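You operate a simulated robot arm through the tools that you are given. There is no shell and no other tool. Be economical: measure what you need, move in short steps, check, and stop when the job is done.

You are at the controls of a simulated robot arm. One attempt, no reset.

TASK
Take the green block on the top of the checking table and put it away on the middle shelf of the high rack. Then shut the strip table drawer. Then open the grey drawer, fetch the steel plate from the top of the blue bench and set it in the inside of the grey drawer and shut the drawer again. The order counts.

It is judged by the outcome, as a careful person would: the job done as asked, and still so three seconds after it is handed in. It fails if anything else is knocked over, pushed out of place, dropped, spilled or broken.

THE ROBOT
A 7-joint arm with a vacuum gripper on a trunk, on a base that drives. Base frame: it is fixed to the floor where the robot stands at the start and does not move with it; the origin is under the middle of the robot, x ahead of it, y to its left, z up. Readings come in mm, degrees, newtons and seconds.
With the tool pointing down near the work surface it reaches from about 100 to 600 mm from the robot's upright axis, wherever it stands. Its first joint turns from -69.0 to 172.0 degrees. Places, roughly: green block (8x5x4 cm) [500, 200, 900]; grey drawer [-2500, 6000, 600]; inside of the grey drawer [-2500, 6100, 600]; middle shelf of the high rack [-14200, -700, 1000]; steel plate [-500, 6500, 750]; strip table drawer [500, 3900, 700]. Payload 1.06 kg.
Tool frame: the origin (TCP) lies in the middle of the cups' lips, and z points out of the cups. The gripper has 1 cup of 24 mm across, covering 24 by 24 mm (tool x, y); the bellows give 8 mm. With the vacuum on, a cup seals on a smooth face that it is pressed against (1 to 4 N); it does not hold porous or soft things. The pull reaches 23 N.
Orientation is told as [roll, pitch, yaw] about the base's x, y, z axes, in that order, counted from this pose: with the cups facing straight down, the tool's x points along the base's -x, its y along +y and its z along -z.

THE INTERFACE
- The arm moves only by the tool send_rows. Its argument "commands" is a list of rows, each a list of 2 entries, a list of its own where there are three numbers: the shift along the base's x, y, z in m, then the turn, a rotation vector about the base's x, y, z in degrees. In form: [[[dx, dy, dz], [ax, ay, az]], ...]. A call has 1 to 10 rows; each row is the pose to reach, as a shift and turn from the pose commanded when the call began. "vacuum" is the vacuum: 1 switches it on, 0 off, set as the call begins (left out, the last holds). A row lasts 0.2 s, in which the tool goes at most 50 mm and 8.6 degrees; a call with a longer step from one row to the next is refused whole, and so is a gripper value outside its range. Where a pose cannot be reached the arm comes as near as it can. A force on the tool above 40 N (or 10 N above the force at the start of the call, whichever is more), or a blocked arm, ends the call early, and 0.2 s more pass. The pull builds up within a second once a cup has sealed. Time passes only in rows, and 0.2 s behind the last, so rows that repeat a pose give it time. It gives the time, the measured TCP pose, the force on the tool (base axes) and the pull of the vacuum at its end, in the units of the frame above (readings bear some noise), with the torque about the TCP (base axes, N m) and any sound that the robot's microphone picked up, and new pictures: "pictures" is both (left out), scene, wrist or none.
- Cameras (640 x 400 px; columns grow to the right, rows downward): "scene" is now at [138.1, 38.4, 1297.6]; the picture's right is [0.45, -0.90, 0.00], its down [-0.38, -0.19, -0.90] and it looks along [0.81, 0.40, -0.43] (base axes); focal length 265 px, centre (320, 200). "wrist" rides on the gripper at [78, 19, -96] in the tool frame; the picture's right is [-0.24, 0.97, 0.00], its down [-0.71, -0.17, -0.69] and it looks along [-0.67, -0.16, 0.73] (tool axes); focal length 243 px, centre (320, 200). There is no depth. A picture from a camera that has moved, and an enlarged one, comes with that camera's place and axes in the base frame and with its lens. The place of the scene camera against the robot may be out by one fixed shift of up to 18 mm in any direction.
- lift_body(by): slides the trunk up (or, below 0, down) by that many mm; the arm and the scene camera ride with it, the base frame stays. It gives what a move gives, with no picture.
- drive_base(legs): drives the robot by 1 to 6 legs, each [ahead, left, turn to the left] in mm, mm and degrees, along the robot's own axes; the way and the turn of a leg run together, so that a leg with both is an arc; at most 1500 mm and 180 degrees a leg. The arm and the cameras ride along, it lands a little off, and it stops where it bumps. It gives what a move gives, and a new picture of the scene camera.
- aim_head(pan, tilt): turns the head with the scene camera to pan (to the left, within 80 degrees either way) and tilt (down, from -29 to 69), counted from straight ahead of the robot. It gives what a move gives, and a new picture of the scene camera.
- inspect(camera, box): a new picture of the part [left, top, right, bottom] of that camera's present view, enlarged. No time passes.
- finish_job(): hands the job in; it is judged then, once.

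Go step by step. Nothing tells you exact positions but the pictures and the camera data: compare them with the known pose of the tool, close in by small moves and look again before you grip or let go. The budget is 165 turns and 260 pictures, counting those below and the enlarged ones. Unless the task says otherwise, let go and move clear before handing in, and close with one line.

The tools are called after "Call:" as a command line: name --argument value ..., lists and objects as JSON in quotes. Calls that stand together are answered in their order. send_rows: Moves the arm, as the interface text tells. Its arguments: {"type":"object","properties":{"commands":{"type":"array","items":{"type":"array"}},"vacuum":{"type":"number"},"pictures":{"type":"string","enum":["both","scene","wrist","none"]}},"required":["commands"]} The other tools are called the same way: lift_body (by) slides the trunk up or down; drive_base (legs) drives the base; aim_head (pan, tilt) turns the head that bears the scene camera; inspect (camera, box) takes an enlarged picture of a part of a camera's view; finish_job () hands the job in.

At the start:

```text
clock: 0.0
eef_pos: [248.2, 120.6, 1155.3]
tcp_rot: [0.0, -0.1, 0.1]
force: [0.4, 0.2, -0.3]
moment: [0.01, -0.01, 0.03]
pull: 0.0
trunk travel left (down, up): [-425.0, 67.0]
robot x, y, heading: [1.5, 0.6, 0.0]
head pan, tilt: [26.5, 25.2]
```

scene: 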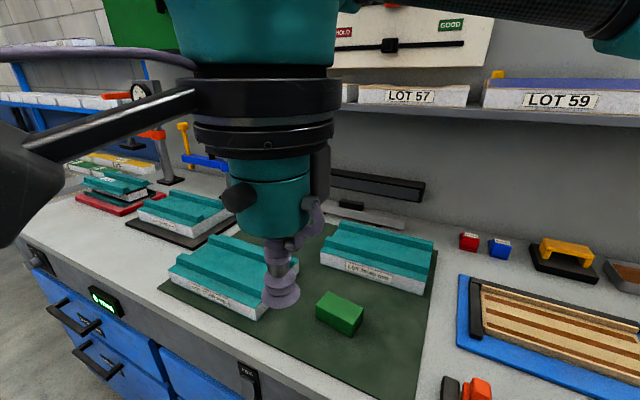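
wrist: 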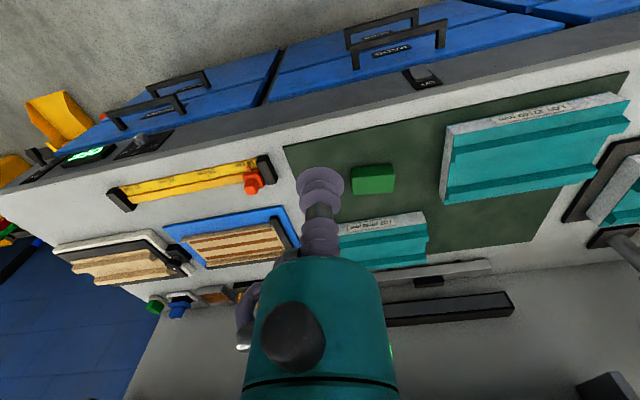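

The green block lies at about [452, 163, ~920], going by both pictures. I'll move above it and look again.

Call:
send_rows --commands '[[[0.04, 0.009, -0.02], [0, 0, 0]], [[0.08, 0.018, -0.04], [0, 0, 0]], [[0.12, 0.026, -0.06], [0, 0, 0]], [[0.16, 0.034, -0.08], [0, 0, 0]], [[0.2, 0.042, -0.1], [0, 0, 0]], [[0.2, 0.042, -0.13], [0, 0, 0]], [[0.2, 0.042, -0.13], [0, 0, 0]]]'

Call:
inspect --camera "wrist" --box '[200, 100, 440, 250]'

```text
clock: 1.6
eef_pos: [448.6, 164.8, 1025.7]
tcp_rot: [0.0, -0.1, 0.0]
force: [0.1, 0.1, -0.5]
moment: [0.02, -0.01, 0.01]
pull: 0.1
trunk travel left (down, up): [-425.0, 67.0]
robot x, y, heading: [1.3, -0.8, -0.1]
head pan, tilt: [26.5, 25.2]
camera scene: at [138.0, 38.5, 1297.7], right [0.45, -0.9, 0.0], down [-0.38, -0.19, -0.9], along [0.81, 0.4, -0.43], focal length 265 px, centre (320, 200)
camera wrist: at [371.4, 184.7, 1120.0], right [0.24, 0.97, 0.0], down [0.71, -0.17, 0.69], along [0.67, -0.16, -0.73], focal length 243 px, centre (320, 200)
```

scene: 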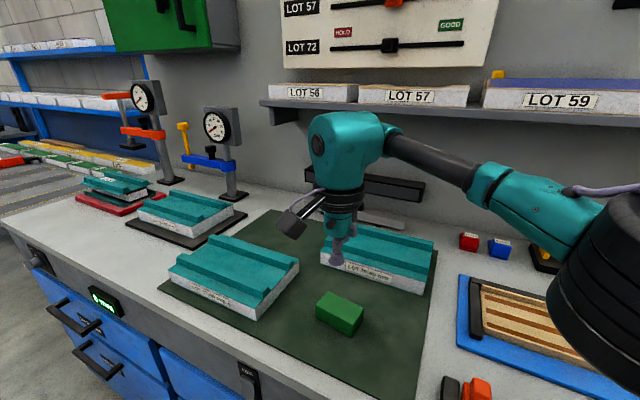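
wrist: 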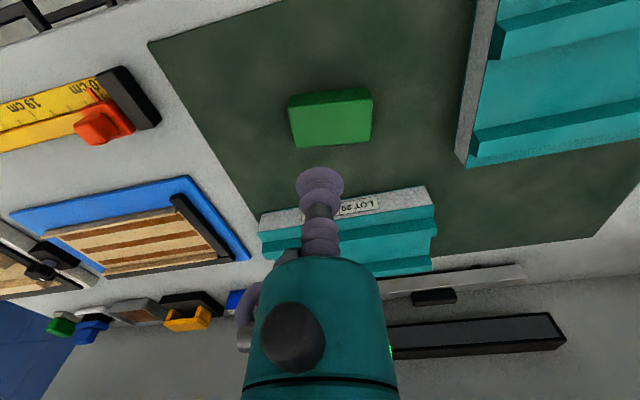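

```text
2.67 times, centred on (320, 175) of wrist
camera zoom: at [371.4, 184.7, 1120.0], right [0.24, 0.97, 0.0], down [0.71, -0.17, 0.69], along [0.67, -0.16, -0.73], focal length 647 px, centre (320, 267)
```

zoom: 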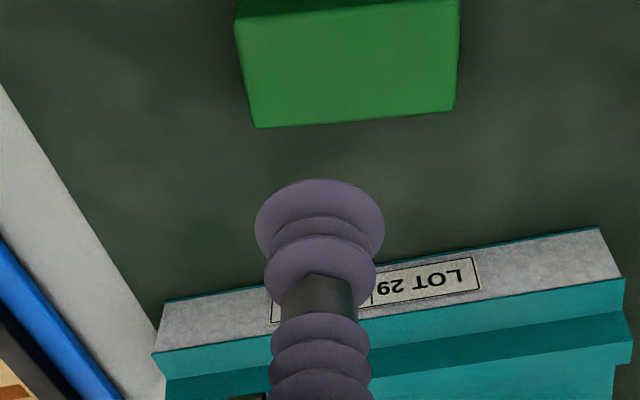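

The block sits a bit further in x than the cup. I'll enlarge both views to fix its height and centre.

Call:
inspect --camera "scene" --box '[280, 260, 400, 335]'

Call:
inspect --camera "wrist" --box '[260, 75, 420, 175]'

```text
5.33 times, centred on (340, 298) of scene
camera zoom: at [138.0, 38.5, 1297.7], right [0.45, -0.9, 0.0], down [-0.38, -0.19, -0.9], along [0.81, 0.4, -0.43], focal length 1414 px, centre (213, -320)
```

zoom: 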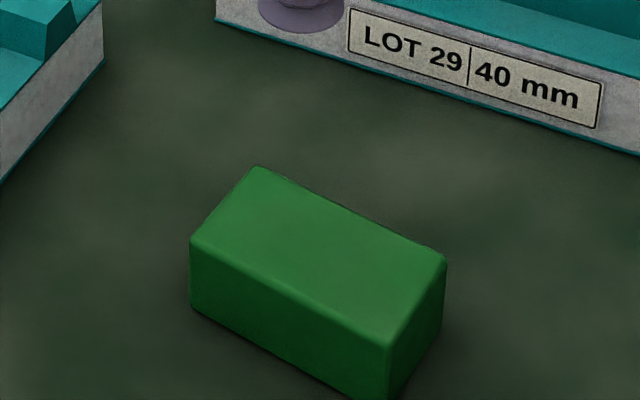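

```text
4.00 times, centred on (340, 125) of wrist
camera zoom: at [371.4, 184.7, 1120.0], right [0.24, 0.97, 0.0], down [0.71, -0.17, 0.69], along [0.67, -0.16, -0.73], focal length 970 px, centre (240, 500)
```

zoom: 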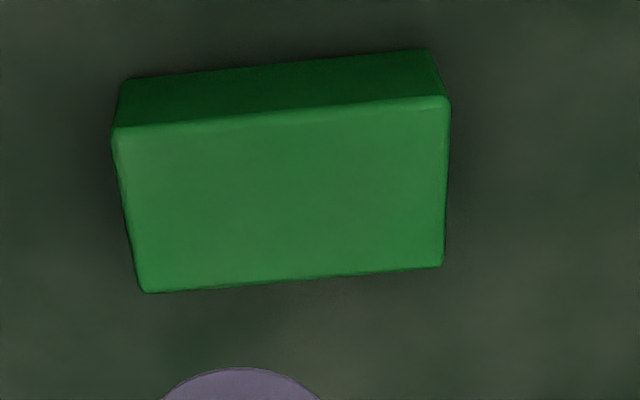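

From the edge lengths, the block's top centre works out near [484, 170, 887]. I'll come down to just above it.

Call:
send_rows --commands '[[[0.018, 0.003, -0.03], [0, 0, 0]], [[0.035, 0.006, -0.06], [0, 0, 0]], [[0.035, 0.006, -0.09], [0, 0, 0]], [[0.035, 0.006, -0.11], [0, 0, 0]], [[0.035, 0.006, -0.11], [0, 0, 0]]]'

Call:
inspect --camera "wrist" --box '[200, 100, 440, 250]'

```text
clock: 2.8
eef_pos: [485.1, 167.3, 917.1]
tcp_rot: [0.1, 0.0, 0.0]
force: [0.5, -0.4, 0.9]
moment: [-0.01, -0.02, 0.02]
pull: 0.2
trunk travel left (down, up): [-425.0, 67.0]
robot x, y, heading: [0.3, -1.2, 0.2]
head pan, tilt: [26.5, 25.2]
camera scene: at [138.0, 38.4, 1297.6], right [0.45, -0.9, 0.0], down [-0.38, -0.19, -0.9], along [0.81, 0.4, -0.43], focal length 265 px, centre (320, 200)
camera wrist: at [406.5, 188.3, 1010.8], right [0.24, 0.97, 0.0], down [0.71, -0.17, 0.69], along [0.67, -0.16, -0.73], focal length 243 px, centre (320, 200)
```

scene: 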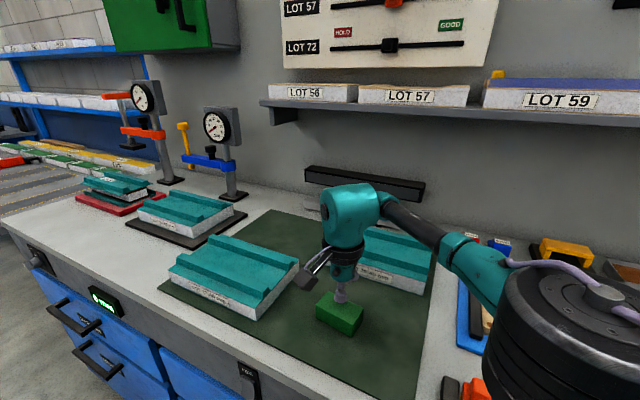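
wrist: 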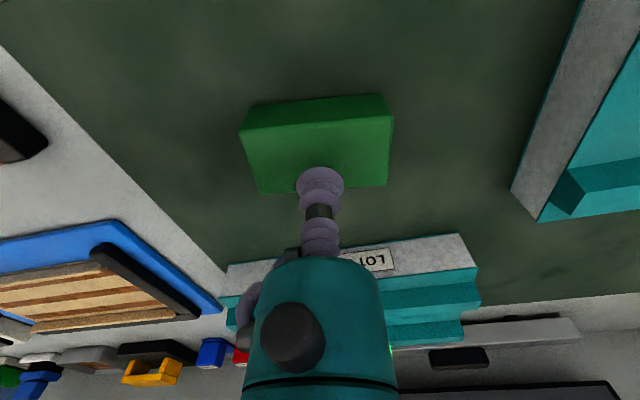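

```text
2.67 times, centred on (320, 175) of wrist
camera zoom: at [406.5, 188.3, 1010.8], right [0.24, 0.97, 0.0], down [0.71, -0.17, 0.69], along [0.67, -0.16, -0.73], focal length 647 px, centre (320, 267)
```

zoom: 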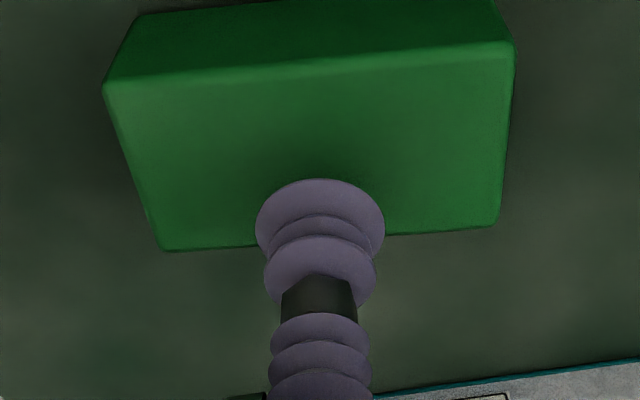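

The block's centre is at about [482, 170, 890], so I need a small correction. Then I'll press down with the vacuum on.

Call:
send_rows --commands '[[[-0.003, 0.0025, -0.012], [0, 0, 0]], [[-0.003, 0.0025, -0.022], [0, 0, 0]], [[-0.003, 0.0025, -0.026], [0, 0, 0]], [[-0.003, 0.0025, -0.029], [0, 0, 0]], [[-0.003, 0.0025, -0.029], [0, 0, 0]]]' --vacuum 1 --pictures "none"

```text
clock: 4.1
eef_pos: [481.7, 171.5, 889.8]
tcp_rot: [0.4, -0.3, -0.1]
force: [-0.2, -3.7, 18.6]
moment: [-0.04, 0.08, 0.09]
pull: 23.1
trunk travel left (down, up): [-425.0, 67.0]
robot x, y, heading: [-1.1, -2.9, 0.0]
head pan, tilt: [26.5, 25.2]
stopped in row 5: the force on the tool passed its limit at 41 N (the readings are from after the stop); the commanded pose is now the measured one
```

It is sealed, with a pull of 23 N. I'll lift slowly and look.

Call:
send_rows --commands '[[[0, 0, 0.006], [0, 0, 0]], [[0, 0, 0.02], [0, 0, 0]], [[0, 0, 0.05], [0, 0, 0]], [[0, 0, 0.09], [0, 0, 0]], [[0, 0, 0.13], [0, 0, 0]], [[0, 0, 0.16], [0, 0, 0]], [[0, 0, 0.16], [0, 0, 0]]]'

```text
clock: 5.7
eef_pos: [480.7, 171.4, 1049.9]
tcp_rot: [0.2, -0.3, -0.1]
force: [-0.6, 0.2, -1.3]
moment: [-0.01, -0.01, -0.02]
pull: 22.6
trunk travel left (down, up): [-425.0, 67.0]
robot x, y, heading: [-1.3, 1.2, -0.2]
head pan, tilt: [26.5, 25.2]
camera scene: at [138.4, 38.4, 1297.6], right [0.45, -0.9, 0.0], down [-0.38, -0.19, -0.9], along [0.81, 0.4, -0.43], focal length 265 px, centre (320, 200)
camera wrist: at [403.1, 191.0, 1144.0], right [0.24, 0.97, 0.0], down [0.7, -0.18, 0.69], along [0.67, -0.16, -0.73], focal length 243 px, centre (320, 200)
```

scene: 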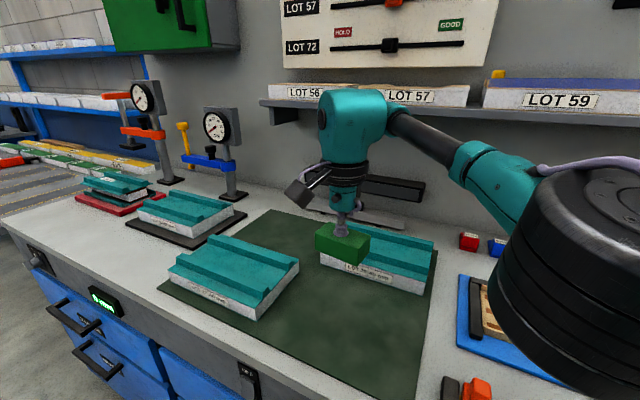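
wrist: 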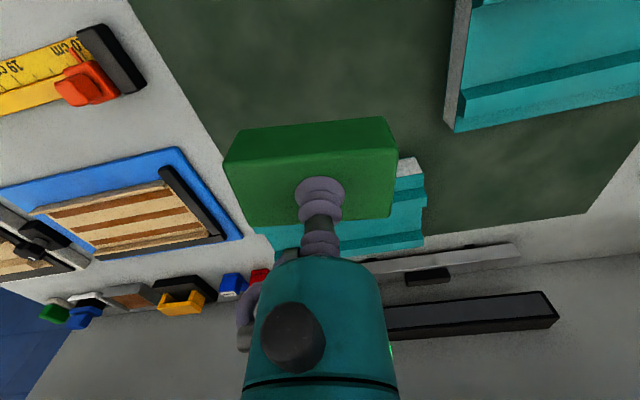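

The block is held. I'll draw the arm in to its starting place and then look around for the way to the rack, which is far behind the robot.

Call:
send_rows --commands '[[[-0.04, -0.01, 0.02], [0, 0, 0]], [[-0.08, -0.02, 0.04], [0, 0, 0]], [[-0.12, -0.03, 0.06], [0, 0, 0]], [[-0.16, -0.04, 0.08], [0, 0, 0]], [[-0.2, -0.05, 0.1], [0, 0, 0]], [[-0.235, -0.05, 0.1], [0, 0, 0]], [[-0.235, -0.05, 0.1], [0, 0, 0]]]' --pictures "none"

Call:
aim_head --pan -80 --tilt 20

Call:
aim_head --pan 80 --tilt 20

```text
clock: 7.3
eef_pos: [248.4, 119.6, 1147.0]
tcp_rot: [0.3, -0.3, 0.0]
force: [-0.4, 0.3, -1.1]
moment: [-0.02, -0.02, 0.0]
pull: 23.3
trunk travel left (down, up): [-425.0, 67.0]
robot x, y, heading: [3.1, 2.1, 0.2]
head pan, tilt: [26.5, 25.2]
```

```text
clock: 9.1
eef_pos: [249.5, 119.6, 1146.8]
tcp_rot: [0.2, -0.3, 0.0]
force: [0.1, -0.1, -0.2]
moment: [0.02, 0.02, -0.01]
pull: 22.9
trunk travel left (down, up): [-425.0, 67.0]
robot x, y, heading: [-4.4, 0.8, 0.0]
head pan, tilt: [-80.0, 20.0]
camera scene: at [72.1, -94.3, 1306.1], right [-0.98, -0.17, 0.0], down [-0.06, 0.34, -0.94], along [0.16, -0.93, -0.34], focal length 265 px, centre (320, 200)
```

scene: 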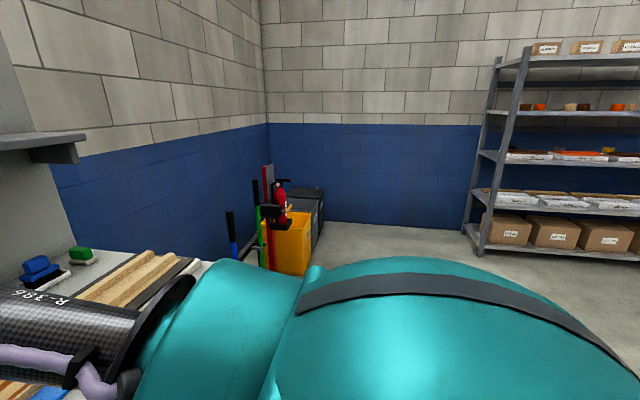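

```text
clock: 11.6
eef_pos: [249.8, 120.1, 1146.9]
tcp_rot: [0.2, -0.3, 0.0]
force: [-0.3, 0.4, -1.4]
moment: [0.02, -0.01, 0.01]
pull: 23.3
trunk travel left (down, up): [-425.0, 67.0]
robot x, y, heading: [-1.6, -0.3, -0.1]
head pan, tilt: [80.0, 20.0]
camera scene: at [72.1, 89.1, 1306.1], right [0.98, -0.17, 0.0], down [-0.06, -0.34, -0.94], along [0.16, 0.93, -0.34], focal length 265 px, centre (320, 200)
```

scene: 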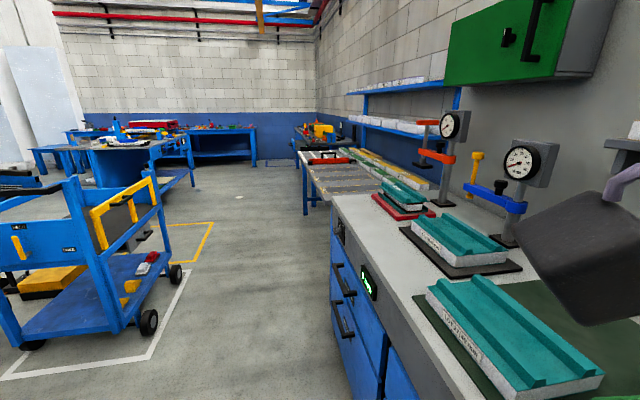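

The rack isn't in view yet, since it lies behind. I'll back away a little from the table and turn around to look.

Call:
drive_base --legs '[[-350, 0, 0], [0, 0, 90]]'

Call:
aim_head --pan 75 --tilt 10

```text
clock: 17.6
eef_pos: [-467.1, 249.1, 1146.8]
tcp_rot: [0.3, -0.3, 89.4]
force: [0.0, -0.5, -0.3]
moment: [0.01, 0.04, -0.01]
pull: 22.9
trunk travel left (down, up): [-425.0, 67.0]
robot x, y, heading: [-352.6, -0.4, 89.4]
head pan, tilt: [80.0, 20.0]
camera scene: at [-447.0, 75.5, 1306.1], right [0.18, 0.98, 0.0], down [0.34, -0.06, -0.94], along [-0.92, 0.17, -0.34], focal length 265 px, centre (320, 200)
```

scene: 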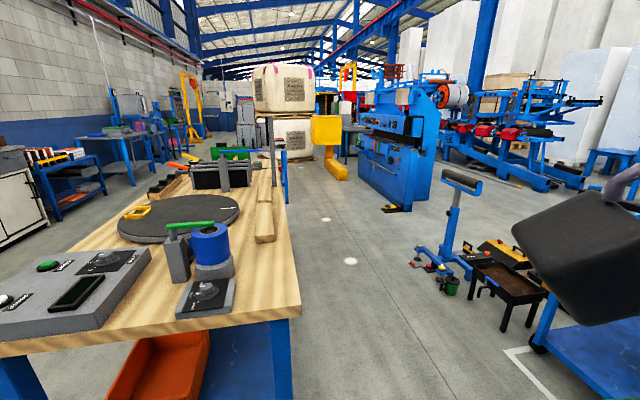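

```text
clock: 18.4
eef_pos: [-467.4, 248.4, 1147.2]
tcp_rot: [0.2, -0.4, 89.3]
force: [0.3, 0.1, -1.4]
moment: [-0.01, 0.01, 0.02]
pull: 23.0
trunk travel left (down, up): [-425.0, 67.0]
robot x, y, heading: [-350.6, -0.3, 89.5]
head pan, tilt: [75.0, 10.0]
camera scene: at [-445.0, 83.3, 1322.3], right [0.27, 0.96, 0.0], down [0.17, -0.05, -0.98], along [-0.95, 0.27, -0.17], focal length 265 px, centre (320, 200)
```

scene: 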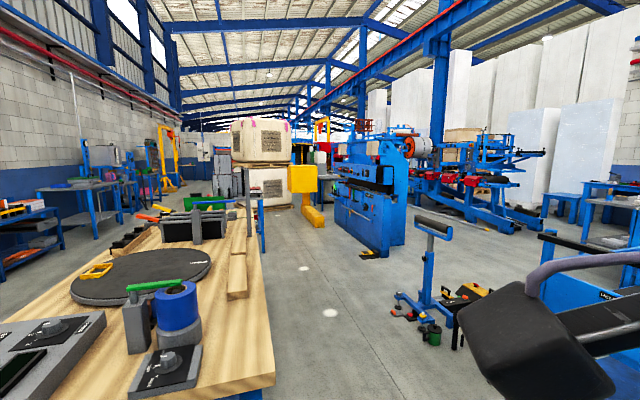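

The way is an aisle along y ≈ 700, between the wooden table (y < 150) and the cart (y > 1300). I'll go there, face −x and look along it.

Call:
drive_base --legs '[[700, 0, 0], [0, 0, 90]]'

Call:
aim_head --pan 0 --tilt 15

```text
clock: 26.1
eef_pos: [-586.5, 569.4, 1145.8]
tcp_rot: [0.2, -0.3, -178.9]
force: [0.0, -0.1, -1.7]
moment: [-0.01, -0.02, -0.04]
pull: 22.3
trunk travel left (down, up): [-425.0, 67.0]
robot x, y, heading: [-341.9, 692.6, -178.8]
head pan, tilt: [75.0, 10.0]
camera scene: at [-430.4, 599.7, 1322.3], right [-0.97, 0.24, 0.0], down [0.04, 0.17, -0.98], along [-0.24, -0.96, -0.17], focal length 265 px, centre (320, 200)
```

scene: 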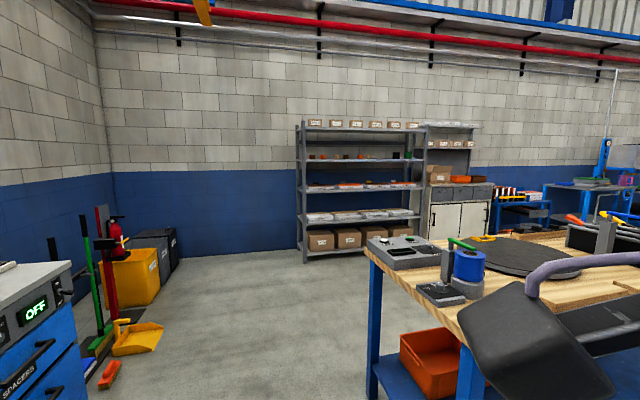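

```text
clock: 27.6
eef_pos: [-586.4, 569.1, 1147.8]
tcp_rot: [0.2, -0.3, -178.9]
force: [0.2, -0.3, -2.0]
moment: [0.01, 0.0, 0.01]
pull: 22.8
trunk travel left (down, up): [-425.0, 67.0]
robot x, y, heading: [-339.2, 698.0, -178.6]
head pan, tilt: [0.0, 15.0]
camera scene: at [-501.5, 688.1, 1314.2], right [-0.02, 1.0, 0.0], down [0.26, 0.01, -0.97], along [-0.97, -0.02, -0.26], focal length 265 px, centre (320, 200)
```

scene: 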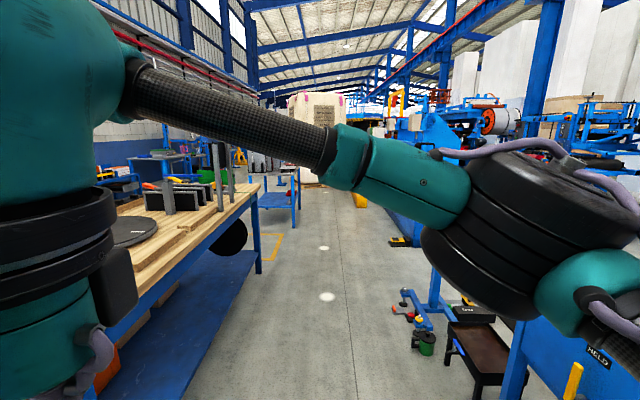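

The aisle runs straight along y ≈ 700. I'll correct the heading and drive 3 m, then look again.

Call:
drive_base --legs '[[0, 0, -1.4], [1500, 0, 0], [1500, 0, 0]]'

```text
clock: 42.3
eef_pos: [-3587.3, 612.5, 1147.5]
tcp_rot: [0.2, -0.2, 178.3]
force: [0.0, -0.1, -1.8]
moment: [-0.02, 0.02, 0.02]
pull: 22.8
trunk travel left (down, up): [-425.0, 67.0]
robot x, y, heading: [-3334.8, 723.1, 177.8]
head pan, tilt: [0.0, 15.0]
camera scene: at [-3495.6, 727.5, 1314.2], right [0.03, 1.0, 0.0], down [0.26, -0.01, -0.97], along [-0.97, 0.03, -0.26], focal length 265 px, centre (320, 200)
```

scene: 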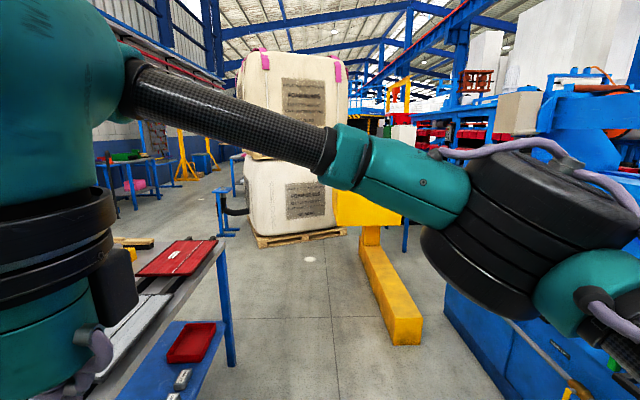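

A pallet with bags blocks the aisle ahead, covering about x −6300 to −7500 and y 90 to 1150. I'll look left for a way round it.

Call:
aim_head --pan 35 --tilt 15

Call:
aim_head --pan -40 --tilt 10

```text
clock: 43.3
eef_pos: [-3586.1, 611.9, 1147.2]
tcp_rot: [0.2, -0.3, 178.2]
force: [-0.4, -0.1, -1.6]
moment: [-0.01, 0.01, 0.02]
pull: 22.8
trunk travel left (down, up): [-425.0, 67.0]
robot x, y, heading: [-3332.4, 726.2, 178.5]
head pan, tilt: [35.0, 15.0]
camera scene: at [-3480.2, 673.5, 1314.2], right [-0.55, 0.84, 0.0], down [0.22, 0.14, -0.97], along [-0.81, -0.53, -0.26], focal length 265 px, centre (320, 200)
```

scene: 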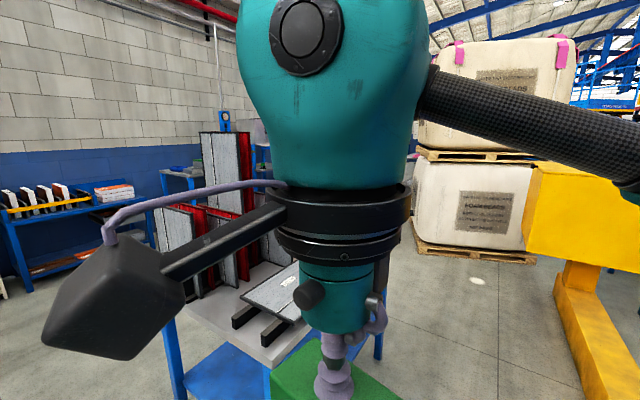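

```text
clock: 44.8
eef_pos: [-3587.0, 612.4, 1148.2]
tcp_rot: [0.2, -0.2, 178.1]
force: [0.1, 1.2, -1.6]
moment: [0.0, -0.01, 0.0]
pull: 22.8
trunk travel left (down, up): [-425.0, 67.0]
robot x, y, heading: [-3335.3, 726.3, 178.3]
head pan, tilt: [-40.0, 10.0]
camera scene: at [-3471.5, 786.5, 1322.3], right [0.67, 0.75, 0.0], down [0.13, -0.12, -0.98], along [-0.74, 0.65, -0.17], focal length 265 px, centre (320, 200)
```

scene: 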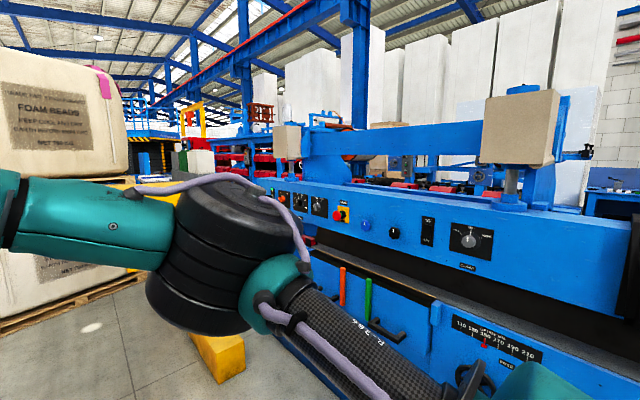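

I'll drive forward to about x = −5150, clear of the table's end, and look at the gap to the left of the pallet.

Call:
drive_base --legs '[[1000, 0, 0], [800, 0, 0]]'

Call:
aim_head --pan 18 --tilt 25

Call:
aim_head --pan 60 --tilt 20

```text
clock: 53.8
eef_pos: [-5374.7, 639.6, 1148.1]
tcp_rot: [0.1, -0.2, 178.9]
force: [0.0, 0.1, -1.4]
moment: [0.01, 0.03, 0.0]
pull: 22.3
trunk travel left (down, up): [-425.0, 67.0]
robot x, y, heading: [-5121.9, 759.8, 179.0]
head pan, tilt: [-40.0, 10.0]
camera scene: at [-5260.5, 815.8, 1322.3], right [0.66, 0.75, 0.0], down [0.13, -0.11, -0.98], along [-0.74, 0.65, -0.17], focal length 265 px, centre (320, 200)
```

scene: 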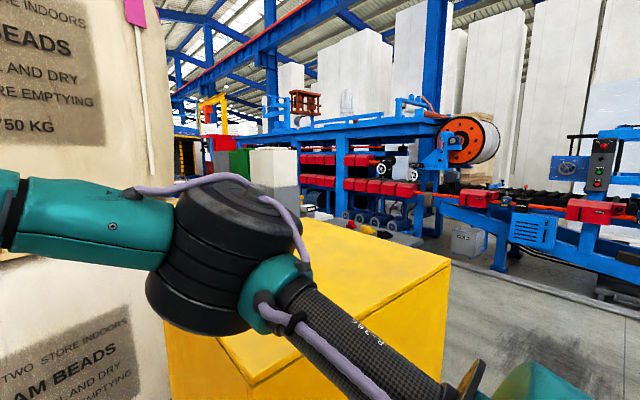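

```text
clock: 55.1
eef_pos: [-5373.6, 640.1, 1146.5]
tcp_rot: [0.2, -0.3, 178.9]
force: [-0.5, 0.0, -0.9]
moment: [-0.01, -0.01, 0.01]
pull: 22.6
trunk travel left (down, up): [-425.0, 67.0]
robot x, y, heading: [-5121.0, 753.9, 179.1]
head pan, tilt: [18.0, 25.0]
camera scene: at [-5278.2, 727.9, 1298.0], right [-0.29, 0.96, 0.0], down [0.4, 0.12, -0.91], along [-0.87, -0.26, -0.42], focal length 265 px, centre (320, 200)
```

scene: 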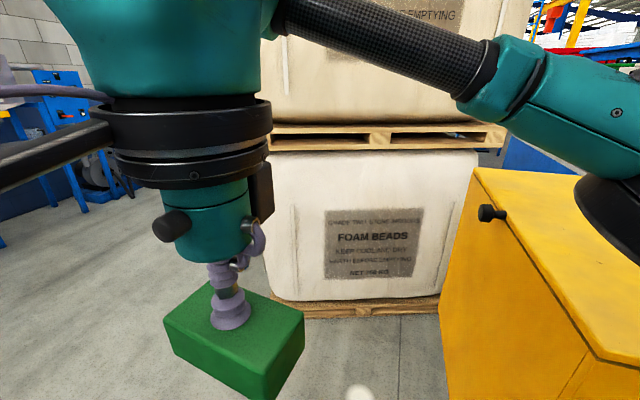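

```text
clock: 56.2
eef_pos: [-5372.6, 640.4, 1146.9]
tcp_rot: [0.2, -0.3, 178.9]
force: [-0.6, 0.0, -0.9]
moment: [0.04, 0.0, 0.01]
pull: 23.0
trunk travel left (down, up): [-425.0, 67.0]
robot x, y, heading: [-5121.1, 754.4, 178.6]
head pan, tilt: [60.0, 20.0]
camera scene: at [-5238.2, 675.0, 1306.1], right [-0.86, 0.52, 0.0], down [0.18, 0.29, -0.94], along [-0.49, -0.8, -0.34], focal length 265 px, centre (320, 200)
```

scene: 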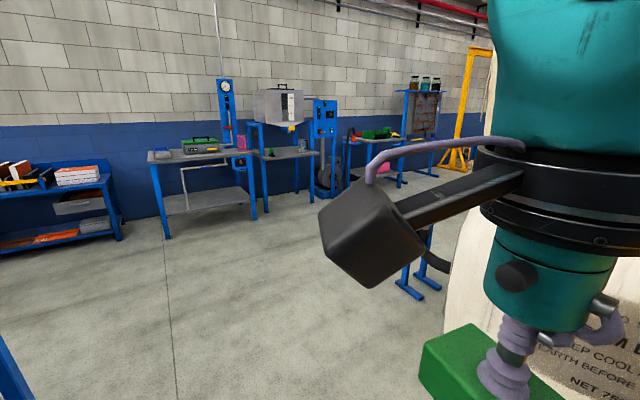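

The corridor between the wall benches (y ≈ −2270) and the stand near the pallet (y ≈ −500) is wide. I'll slide left to y ≈ −1250 and then drive along it.

Call:
drive_base --legs '[[100, 300, 0], [300, 700, 1], [200, 1000, 0]]'

Call:
aim_head --pan -5 --tilt 5

```text
clock: 74.2
eef_pos: [-5971.5, -1358.6, 1148.7]
tcp_rot: [0.2, -0.3, -179.1]
force: [0.4, 0.0, -0.5]
moment: [-0.04, 0.03, 0.01]
pull: 22.5
trunk travel left (down, up): [-425.0, 67.0]
robot x, y, heading: [-5724.7, -1233.9, -179.2]
head pan, tilt: [60.0, 20.0]
camera scene: at [-5836.9, -1317.4, 1306.1], right [-0.87, 0.48, 0.0], down [0.17, 0.3, -0.94], along [-0.46, -0.82, -0.34], focal length 265 px, centre (320, 200)
```

scene: 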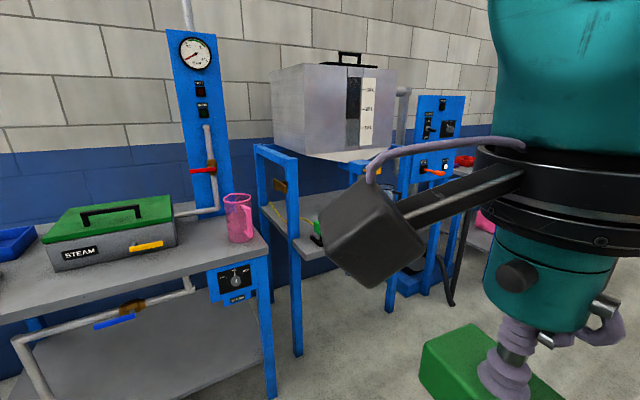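

```text
clock: 75.6
eef_pos: [-5971.0, -1358.0, 1148.0]
tcp_rot: [0.2, -0.4, -179.1]
force: [0.7, -0.1, -1.9]
moment: [0.01, 0.03, 0.01]
pull: 22.7
trunk travel left (down, up): [-425.0, 67.0]
robot x, y, heading: [-5724.6, -1229.6, -179.1]
head pan, tilt: [-5.0, 5.0]
camera scene: at [-5883.4, -1229.5, 1330.4], right [0.07, 1.0, 0.0], down [0.09, -0.01, -1.0], along [-0.99, 0.07, -0.09], focal length 265 px, centre (320, 200)
```

scene: 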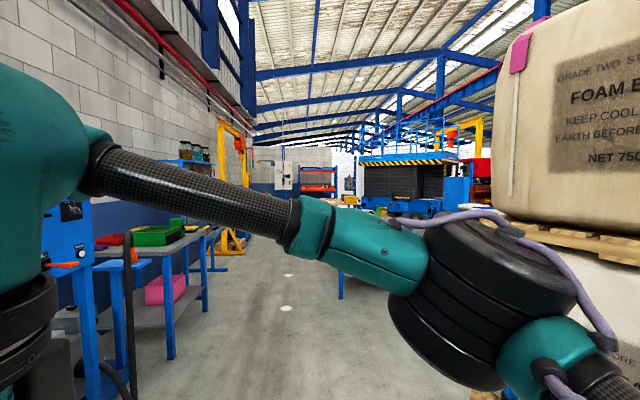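

Dots on the floor mark the way along y ≈ −1400. I'll drive on 3 m there.

Call:
drive_base --legs '[[1500, 160, -0.9], [1500, 0, 0]]'

```text
refused: leg 1 is longer than a leg can be; nothing moved
```

Call:
drive_base --legs '[[1450, 160, -0.9], [1450, 0, 0]]'

```text
clock: 89.5
eef_pos: [-8854.0, -1471.7, 1146.9]
tcp_rot: [0.2, -0.3, 177.8]
force: [-0.6, -0.7, -0.7]
moment: [0.01, -0.01, 0.0]
pull: 22.8
trunk travel left (down, up): [-425.0, 67.0]
robot x, y, heading: [-8603.1, -1360.8, 178.0]
head pan, tilt: [-5.0, 5.0]
camera scene: at [-8759.6, -1350.1, 1330.4], right [0.12, 0.99, 0.0], down [0.09, -0.01, -1.0], along [-0.99, 0.12, -0.09], focal length 265 px, centre (320, 200)
```

scene: 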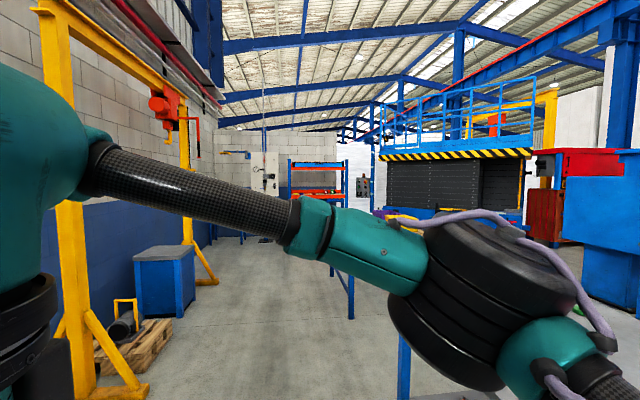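

I can see the rack with orange beams ahead near x = −14200. I'll drive on 2.8 m between the gantry on the left and the table on the right.

Call:
drive_base --legs '[[1400, 130, 2], [1400, 0, 0]]'

Call:
aim_head --pan -14 --tilt 10

```text
clock: 103.1
eef_pos: [-11651.8, -1560.1, 1146.7]
tcp_rot: [0.2, -0.1, 179.6]
force: [0.9, 0.2, 0.1]
moment: [0.02, 0.02, -0.01]
pull: 22.8
trunk travel left (down, up): [-425.0, 67.0]
robot x, y, heading: [-11399.3, -1439.7, 179.9]
head pan, tilt: [-5.0, 5.0]
camera scene: at [-11561.5, -1434.3, 1330.4], right [0.1, 1.0, 0.0], down [0.09, -0.01, -1.0], along [-0.99, 0.09, -0.09], focal length 265 px, centre (320, 200)
```

scene: 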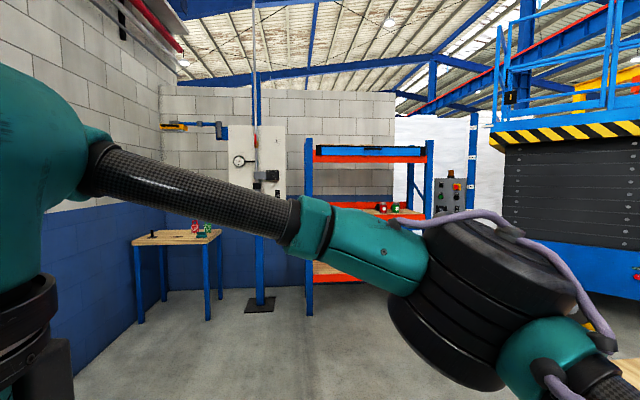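

```text
clock: 103.8
eef_pos: [-11651.4, -1558.5, 1147.3]
tcp_rot: [0.2, -0.2, 179.5]
force: [-0.3, 0.3, -0.3]
moment: [0.01, 0.01, 0.01]
pull: 22.8
trunk travel left (down, up): [-425.0, 67.0]
robot x, y, heading: [-11401.7, -1439.1, 179.5]
head pan, tilt: [-14.0, 10.0]
camera scene: at [-11559.9, -1419.9, 1322.4], right [0.25, 0.97, 0.0], down [0.17, -0.04, -0.98], along [-0.95, 0.25, -0.17], focal length 265 px, centre (320, 200)
```

scene: 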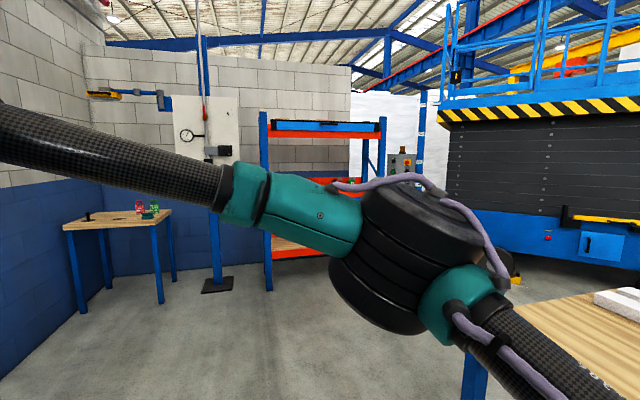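

The rack's front plane is at x ≈ −13990, spanning y ≈ −1330 to −145. I'll go ahead to x ≈ −12800, past the table's end, before moving right.

Call:
drive_base --legs '[[1350, 0, 0]]'

Call:
aim_head --pan -60 --tilt 20

```text
clock: 110.5
eef_pos: [-12997.3, -1530.8, 1146.8]
tcp_rot: [0.3, -0.3, 178.5]
force: [0.0, -0.4, -1.0]
moment: [0.0, 0.0, -0.02]
pull: 22.9
trunk travel left (down, up): [-425.0, 67.0]
robot x, y, heading: [-12745.6, -1417.1, 178.4]
head pan, tilt: [-14.0, 10.0]
camera scene: at [-12903.4, -1393.2, 1322.3], right [0.27, 0.96, 0.0], down [0.17, -0.05, -0.98], along [-0.95, 0.26, -0.17], focal length 265 px, centre (320, 200)
```

scene: 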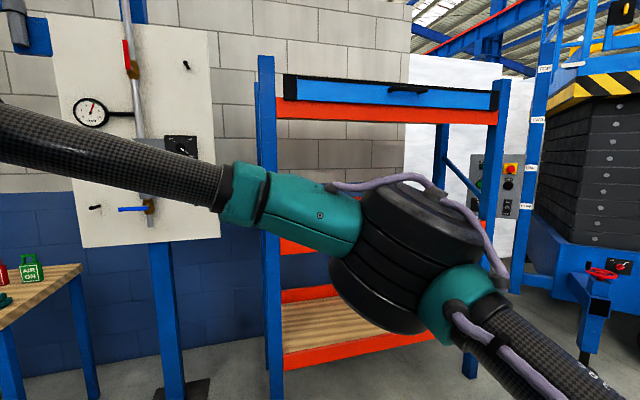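

```text
clock: 111.7
eef_pos: [-12998.1, -1530.5, 1147.0]
tcp_rot: [0.2, -0.3, 178.3]
force: [-0.1, -0.2, -1.8]
moment: [-0.02, 0.0, 0.01]
pull: 23.0
trunk travel left (down, up): [-425.0, 67.0]
robot x, y, heading: [-12746.1, -1418.1, 178.3]
head pan, tilt: [-60.0, 20.0]
camera scene: at [-12858.1, -1336.3, 1306.1], right [0.88, 0.48, 0.0], down [0.16, -0.3, -0.94], along [-0.45, 0.83, -0.34], focal length 265 px, centre (320, 200)
```

scene: 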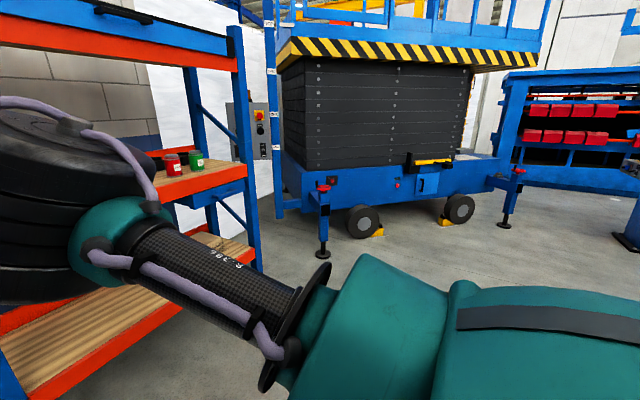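

There is clear floor to the right. I'll move right to y ≈ −750 and square up to the rack.

Call:
drive_base --legs '[[0, -650, 1.7], [300, 0, 0]]'

Call:
aim_head --pan 30 --tilt 15

Call:
inspect --camera "wrist" --box '[0, 0, 640, 400]'

```text
clock: 119.4
eef_pos: [-13285.5, -902.7, 1146.4]
tcp_rot: [0.2, -0.1, -179.4]
force: [0.9, -0.4, -1.7]
moment: [0.0, -0.04, 0.02]
pull: 22.6
trunk travel left (down, up): [-425.0, 67.0]
robot x, y, heading: [-13038.7, -779.9, -179.3]
head pan, tilt: [-60.0, 20.0]
camera scene: at [-13154.2, -702.9, 1306.0], right [0.86, 0.51, 0.0], down [0.18, -0.29, -0.94], along [-0.48, 0.81, -0.34], focal length 265 px, centre (320, 200)
```

scene: 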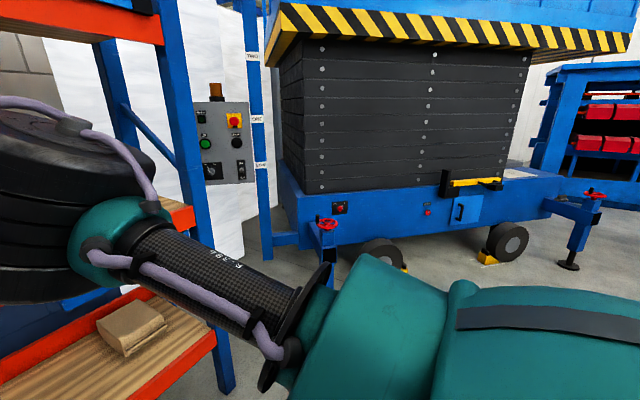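

```text
clock: 121.0
eef_pos: [-13286.7, -902.8, 1146.4]
tcp_rot: [0.2, -0.3, -179.3]
force: [0.0, -0.2, -1.0]
moment: [0.01, -0.01, 0.0]
pull: 23.0
trunk travel left (down, up): [-425.0, 67.0]
robot x, y, heading: [-13034.0, -779.4, -179.5]
head pan, tilt: [30.0, 15.0]
camera scene: at [-13186.3, -830.6, 1314.2], right [-0.51, 0.86, 0.0], down [0.22, 0.13, -0.97], along [-0.83, -0.49, -0.26], focal length 265 px, centre (320, 200)
```

scene: 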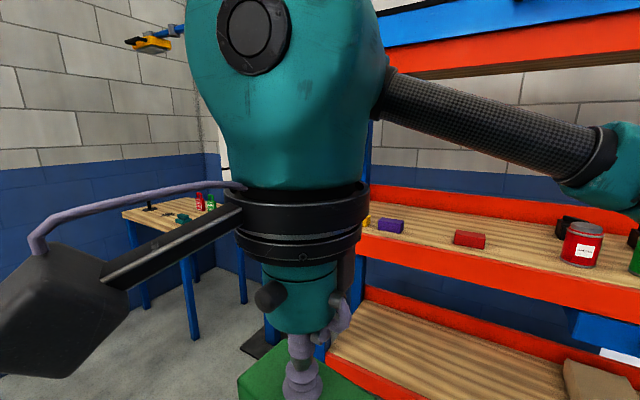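

```text
1.00 times, centred on (320, 200) of wrist (not enlarged: the box is as wide or as high as the picture)
camera zoom: at [-13205.6, -919.5, 1241.9], right [-0.22, -0.97, 0.0], down [-0.71, 0.17, 0.69], along [-0.67, 0.15, -0.73], focal length 243 px, centre (320, 200)
```

zoom: 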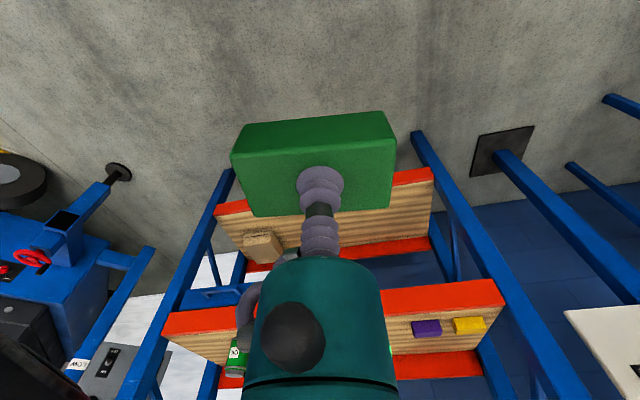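

The middle shelf has a few blocks and cans, with free space between the purple and red blocks. I'll drive closer for a better view.

Call:
drive_base --legs '[[300, 0, -0.6]]'

Call:
inspect --camera "wrist" --box '[0, 0, 640, 400]'

```text
clock: 123.1
eef_pos: [-13583.6, -899.0, 1147.3]
tcp_rot: [0.2, -0.2, 179.6]
force: [0.4, 0.7, -0.5]
moment: [0.01, 0.0, 0.0]
pull: 22.8
trunk travel left (down, up): [-425.0, 67.0]
robot x, y, heading: [-13335.7, -785.8, 179.5]
head pan, tilt: [30.0, 15.0]
camera scene: at [-13482.8, -828.8, 1314.1], right [-0.49, 0.87, 0.0], down [0.23, 0.13, -0.97], along [-0.84, -0.48, -0.26], focal length 265 px, centre (320, 200)
```

scene: 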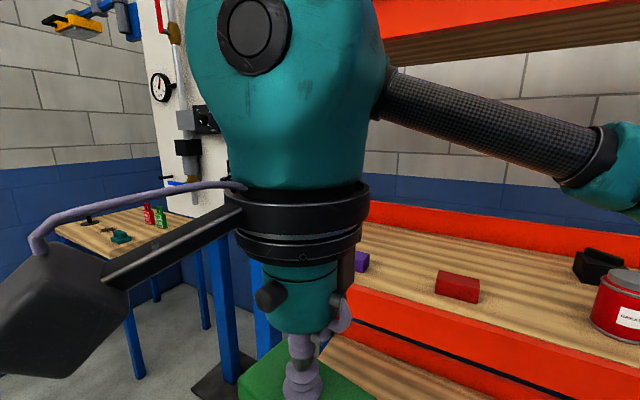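

```text
1.00 times, centred on (320, 200) of wrist (not enlarged: the box is as wide or as high as the picture)
camera zoom: at [-13503.8, -917.2, 1241.8], right [-0.24, -0.97, 0.0], down [-0.7, 0.18, 0.69], along [-0.67, 0.16, -0.73], focal length 243 px, centre (320, 200)
```

zoom: 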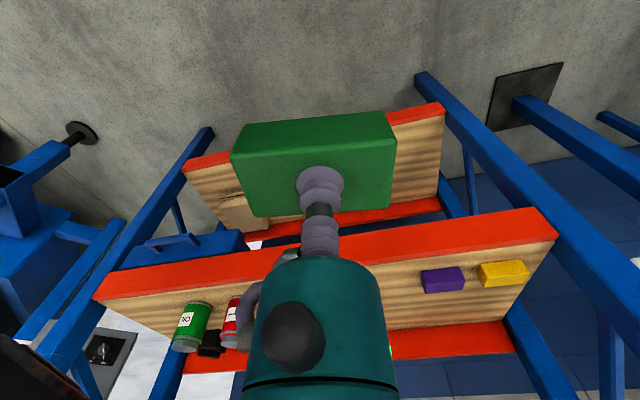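

From the two wrist views the shelf's front edge is at x ≈ −13974 with its surface at z ≈ 950. I'll place the block at about [−14060, −945], between purple (y −1060) and red (y −820), so I drive 200 mm closer.

Call:
drive_base --legs '[[200, 40, 0.5]]'

Call:
inspect --camera "wrist" --box '[0, 0, 640, 400]'

```text
clock: 124.7
eef_pos: [-13784.7, -940.7, 1146.1]
tcp_rot: [0.1, -0.2, -179.9]
force: [-0.1, 0.7, -1.5]
moment: [0.0, -0.04, 0.03]
pull: 23.1
trunk travel left (down, up): [-425.0, 67.0]
robot x, y, heading: [-13538.4, -823.0, -180.1]
head pan, tilt: [30.0, 15.0]
camera scene: at [-13685.4, -869.5, 1314.1], right [-0.5, 0.86, 0.0], down [0.22, 0.13, -0.97], along [-0.84, -0.48, -0.26], focal length 265 px, centre (320, 200)
```

scene: 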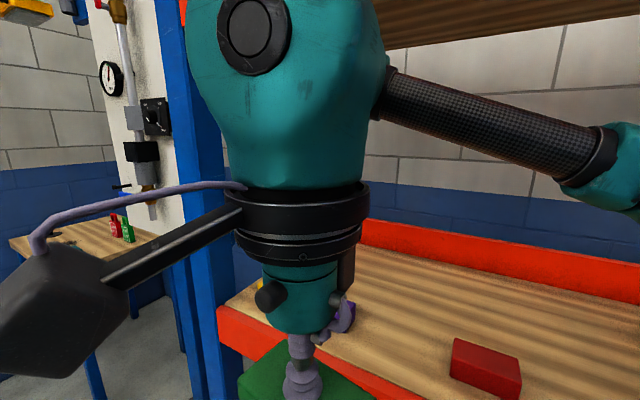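

```text
1.00 times, centred on (320, 200) of wrist (not enlarged: the box is as wide or as high as the picture)
camera zoom: at [-13705.5, -958.1, 1241.8], right [-0.23, -0.97, 0.0], down [-0.71, 0.17, 0.69], along [-0.67, 0.16, -0.73], focal length 243 px, centre (320, 200)
```

zoom: 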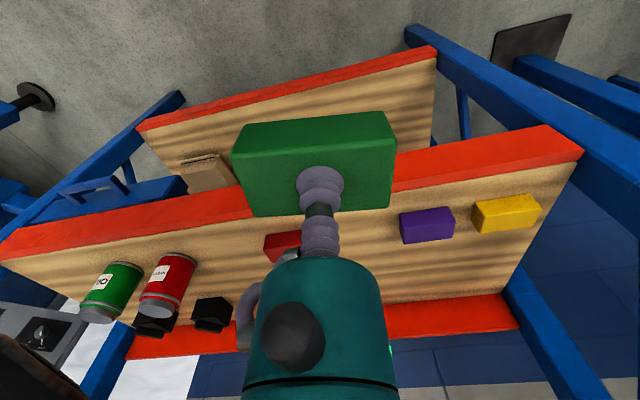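

The target spot [−14050, −935] is free. I'll move in above the shelf at a safe height.

Call:
send_rows --commands '[[[-0.04, 0.001, -0.015], [0, 0, 0]], [[-0.08, 0.002, -0.03], [0, 0, 0]], [[-0.12, 0.003, -0.045], [0, 0, 0]], [[-0.16, 0.004, -0.06], [0, 0, 0]], [[-0.2, 0.005, -0.075], [0, 0, 0]], [[-0.235, 0.005, -0.085], [0, 0, 0]], [[-0.265, 0.005, -0.095], [0, 0, 0]], [[-0.265, 0.005, -0.11], [0, 0, 0]], [[-0.265, 0.005, -0.11], [0, 0, 0]]]'

```text
clock: 126.7
eef_pos: [-14049.5, -935.9, 1037.4]
tcp_rot: [0.1, -0.3, -179.9]
force: [-0.1, 0.5, -1.8]
moment: [-0.02, 0.02, 0.02]
pull: 23.0
trunk travel left (down, up): [-425.0, 67.0]
robot x, y, heading: [-13538.9, -815.6, -180.0]
head pan, tilt: [30.0, 15.0]
camera scene: at [-13684.7, -869.4, 1314.2], right [-0.5, 0.86, 0.0], down [0.22, 0.13, -0.97], along [-0.84, -0.48, -0.26], focal length 265 px, centre (320, 200)
camera wrist: at [-13969.6, -953.4, 1131.7], right [-0.23, -0.97, 0.0], down [-0.7, 0.17, 0.69], along [-0.67, 0.16, -0.73], focal length 243 px, centre (320, 200)
```

scene: 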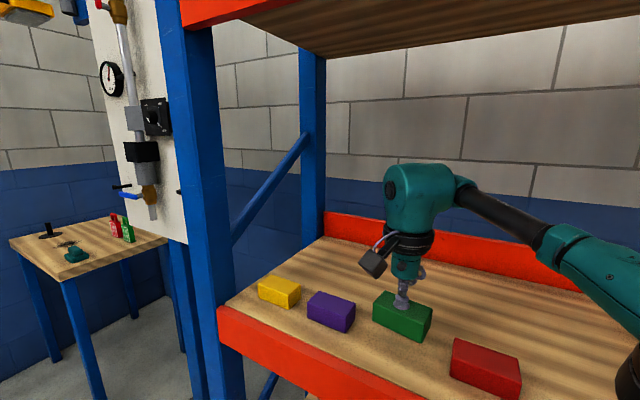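
wrist: 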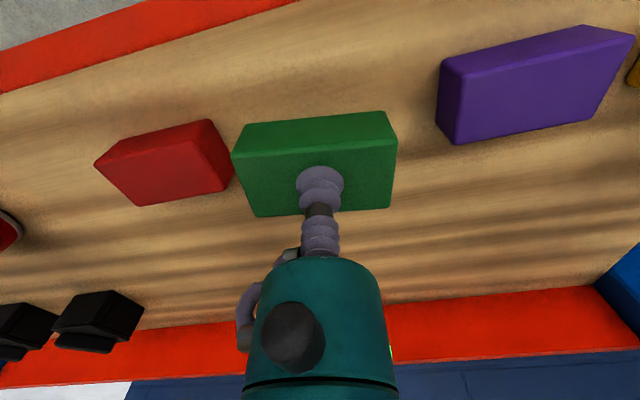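

The block is well placed, with about 40 mm clear on each side. I'll lower it gently.

Call:
send_rows --commands '[[[0, 0, -0.015], [0, 0, 0]], [[0, 0, -0.028], [0, 0, 0]], [[0, 0, -0.036], [0, 0, 0]], [[0, 0, -0.04], [0, 0, 0]], [[0, 0, -0.04], [0, 0, 0]]]' --pictures "scene"

```text
clock: 127.9
eef_pos: [-14049.6, -935.8, 995.8]
tcp_rot: [0.1, -0.3, -179.9]
force: [-0.2, -0.4, -1.0]
moment: [0.0, -0.01, -0.05]
pull: 23.2
trunk travel left (down, up): [-425.0, 67.0]
robot x, y, heading: [-13534.4, -821.8, -179.9]
head pan, tilt: [30.0, 15.0]
camera scene: at [-13684.7, -869.4, 1314.2], right [-0.5, 0.86, 0.0], down [0.22, 0.13, -0.97], along [-0.84, -0.49, -0.26], focal length 265 px, centre (320, 200)
```

scene: 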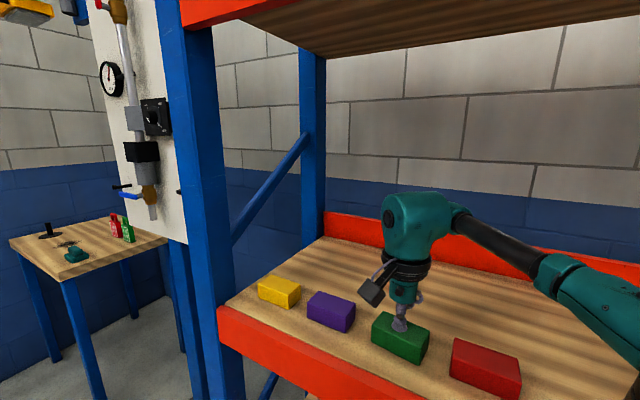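

Call:
send_rows --commands '[[[0, 0, -0.002], [0, 0, 0]], [[0, 0, -0.004], [0, 0, 0]], [[0, 0, -0.004], [0, 0, 0]]]' --pictures "none"

```text
clock: 128.7
eef_pos: [-14049.6, -935.0, 993.9]
tcp_rot: [0.2, -0.5, -180.1]
force: [-5.7, -1.3, 15.8]
moment: [0.03, -0.07, -0.04]
pull: 22.4
trunk travel left (down, up): [-425.0, 67.0]
robot x, y, heading: [-13536.9, -819.9, -179.9]
head pan, tilt: [30.0, 15.0]
```

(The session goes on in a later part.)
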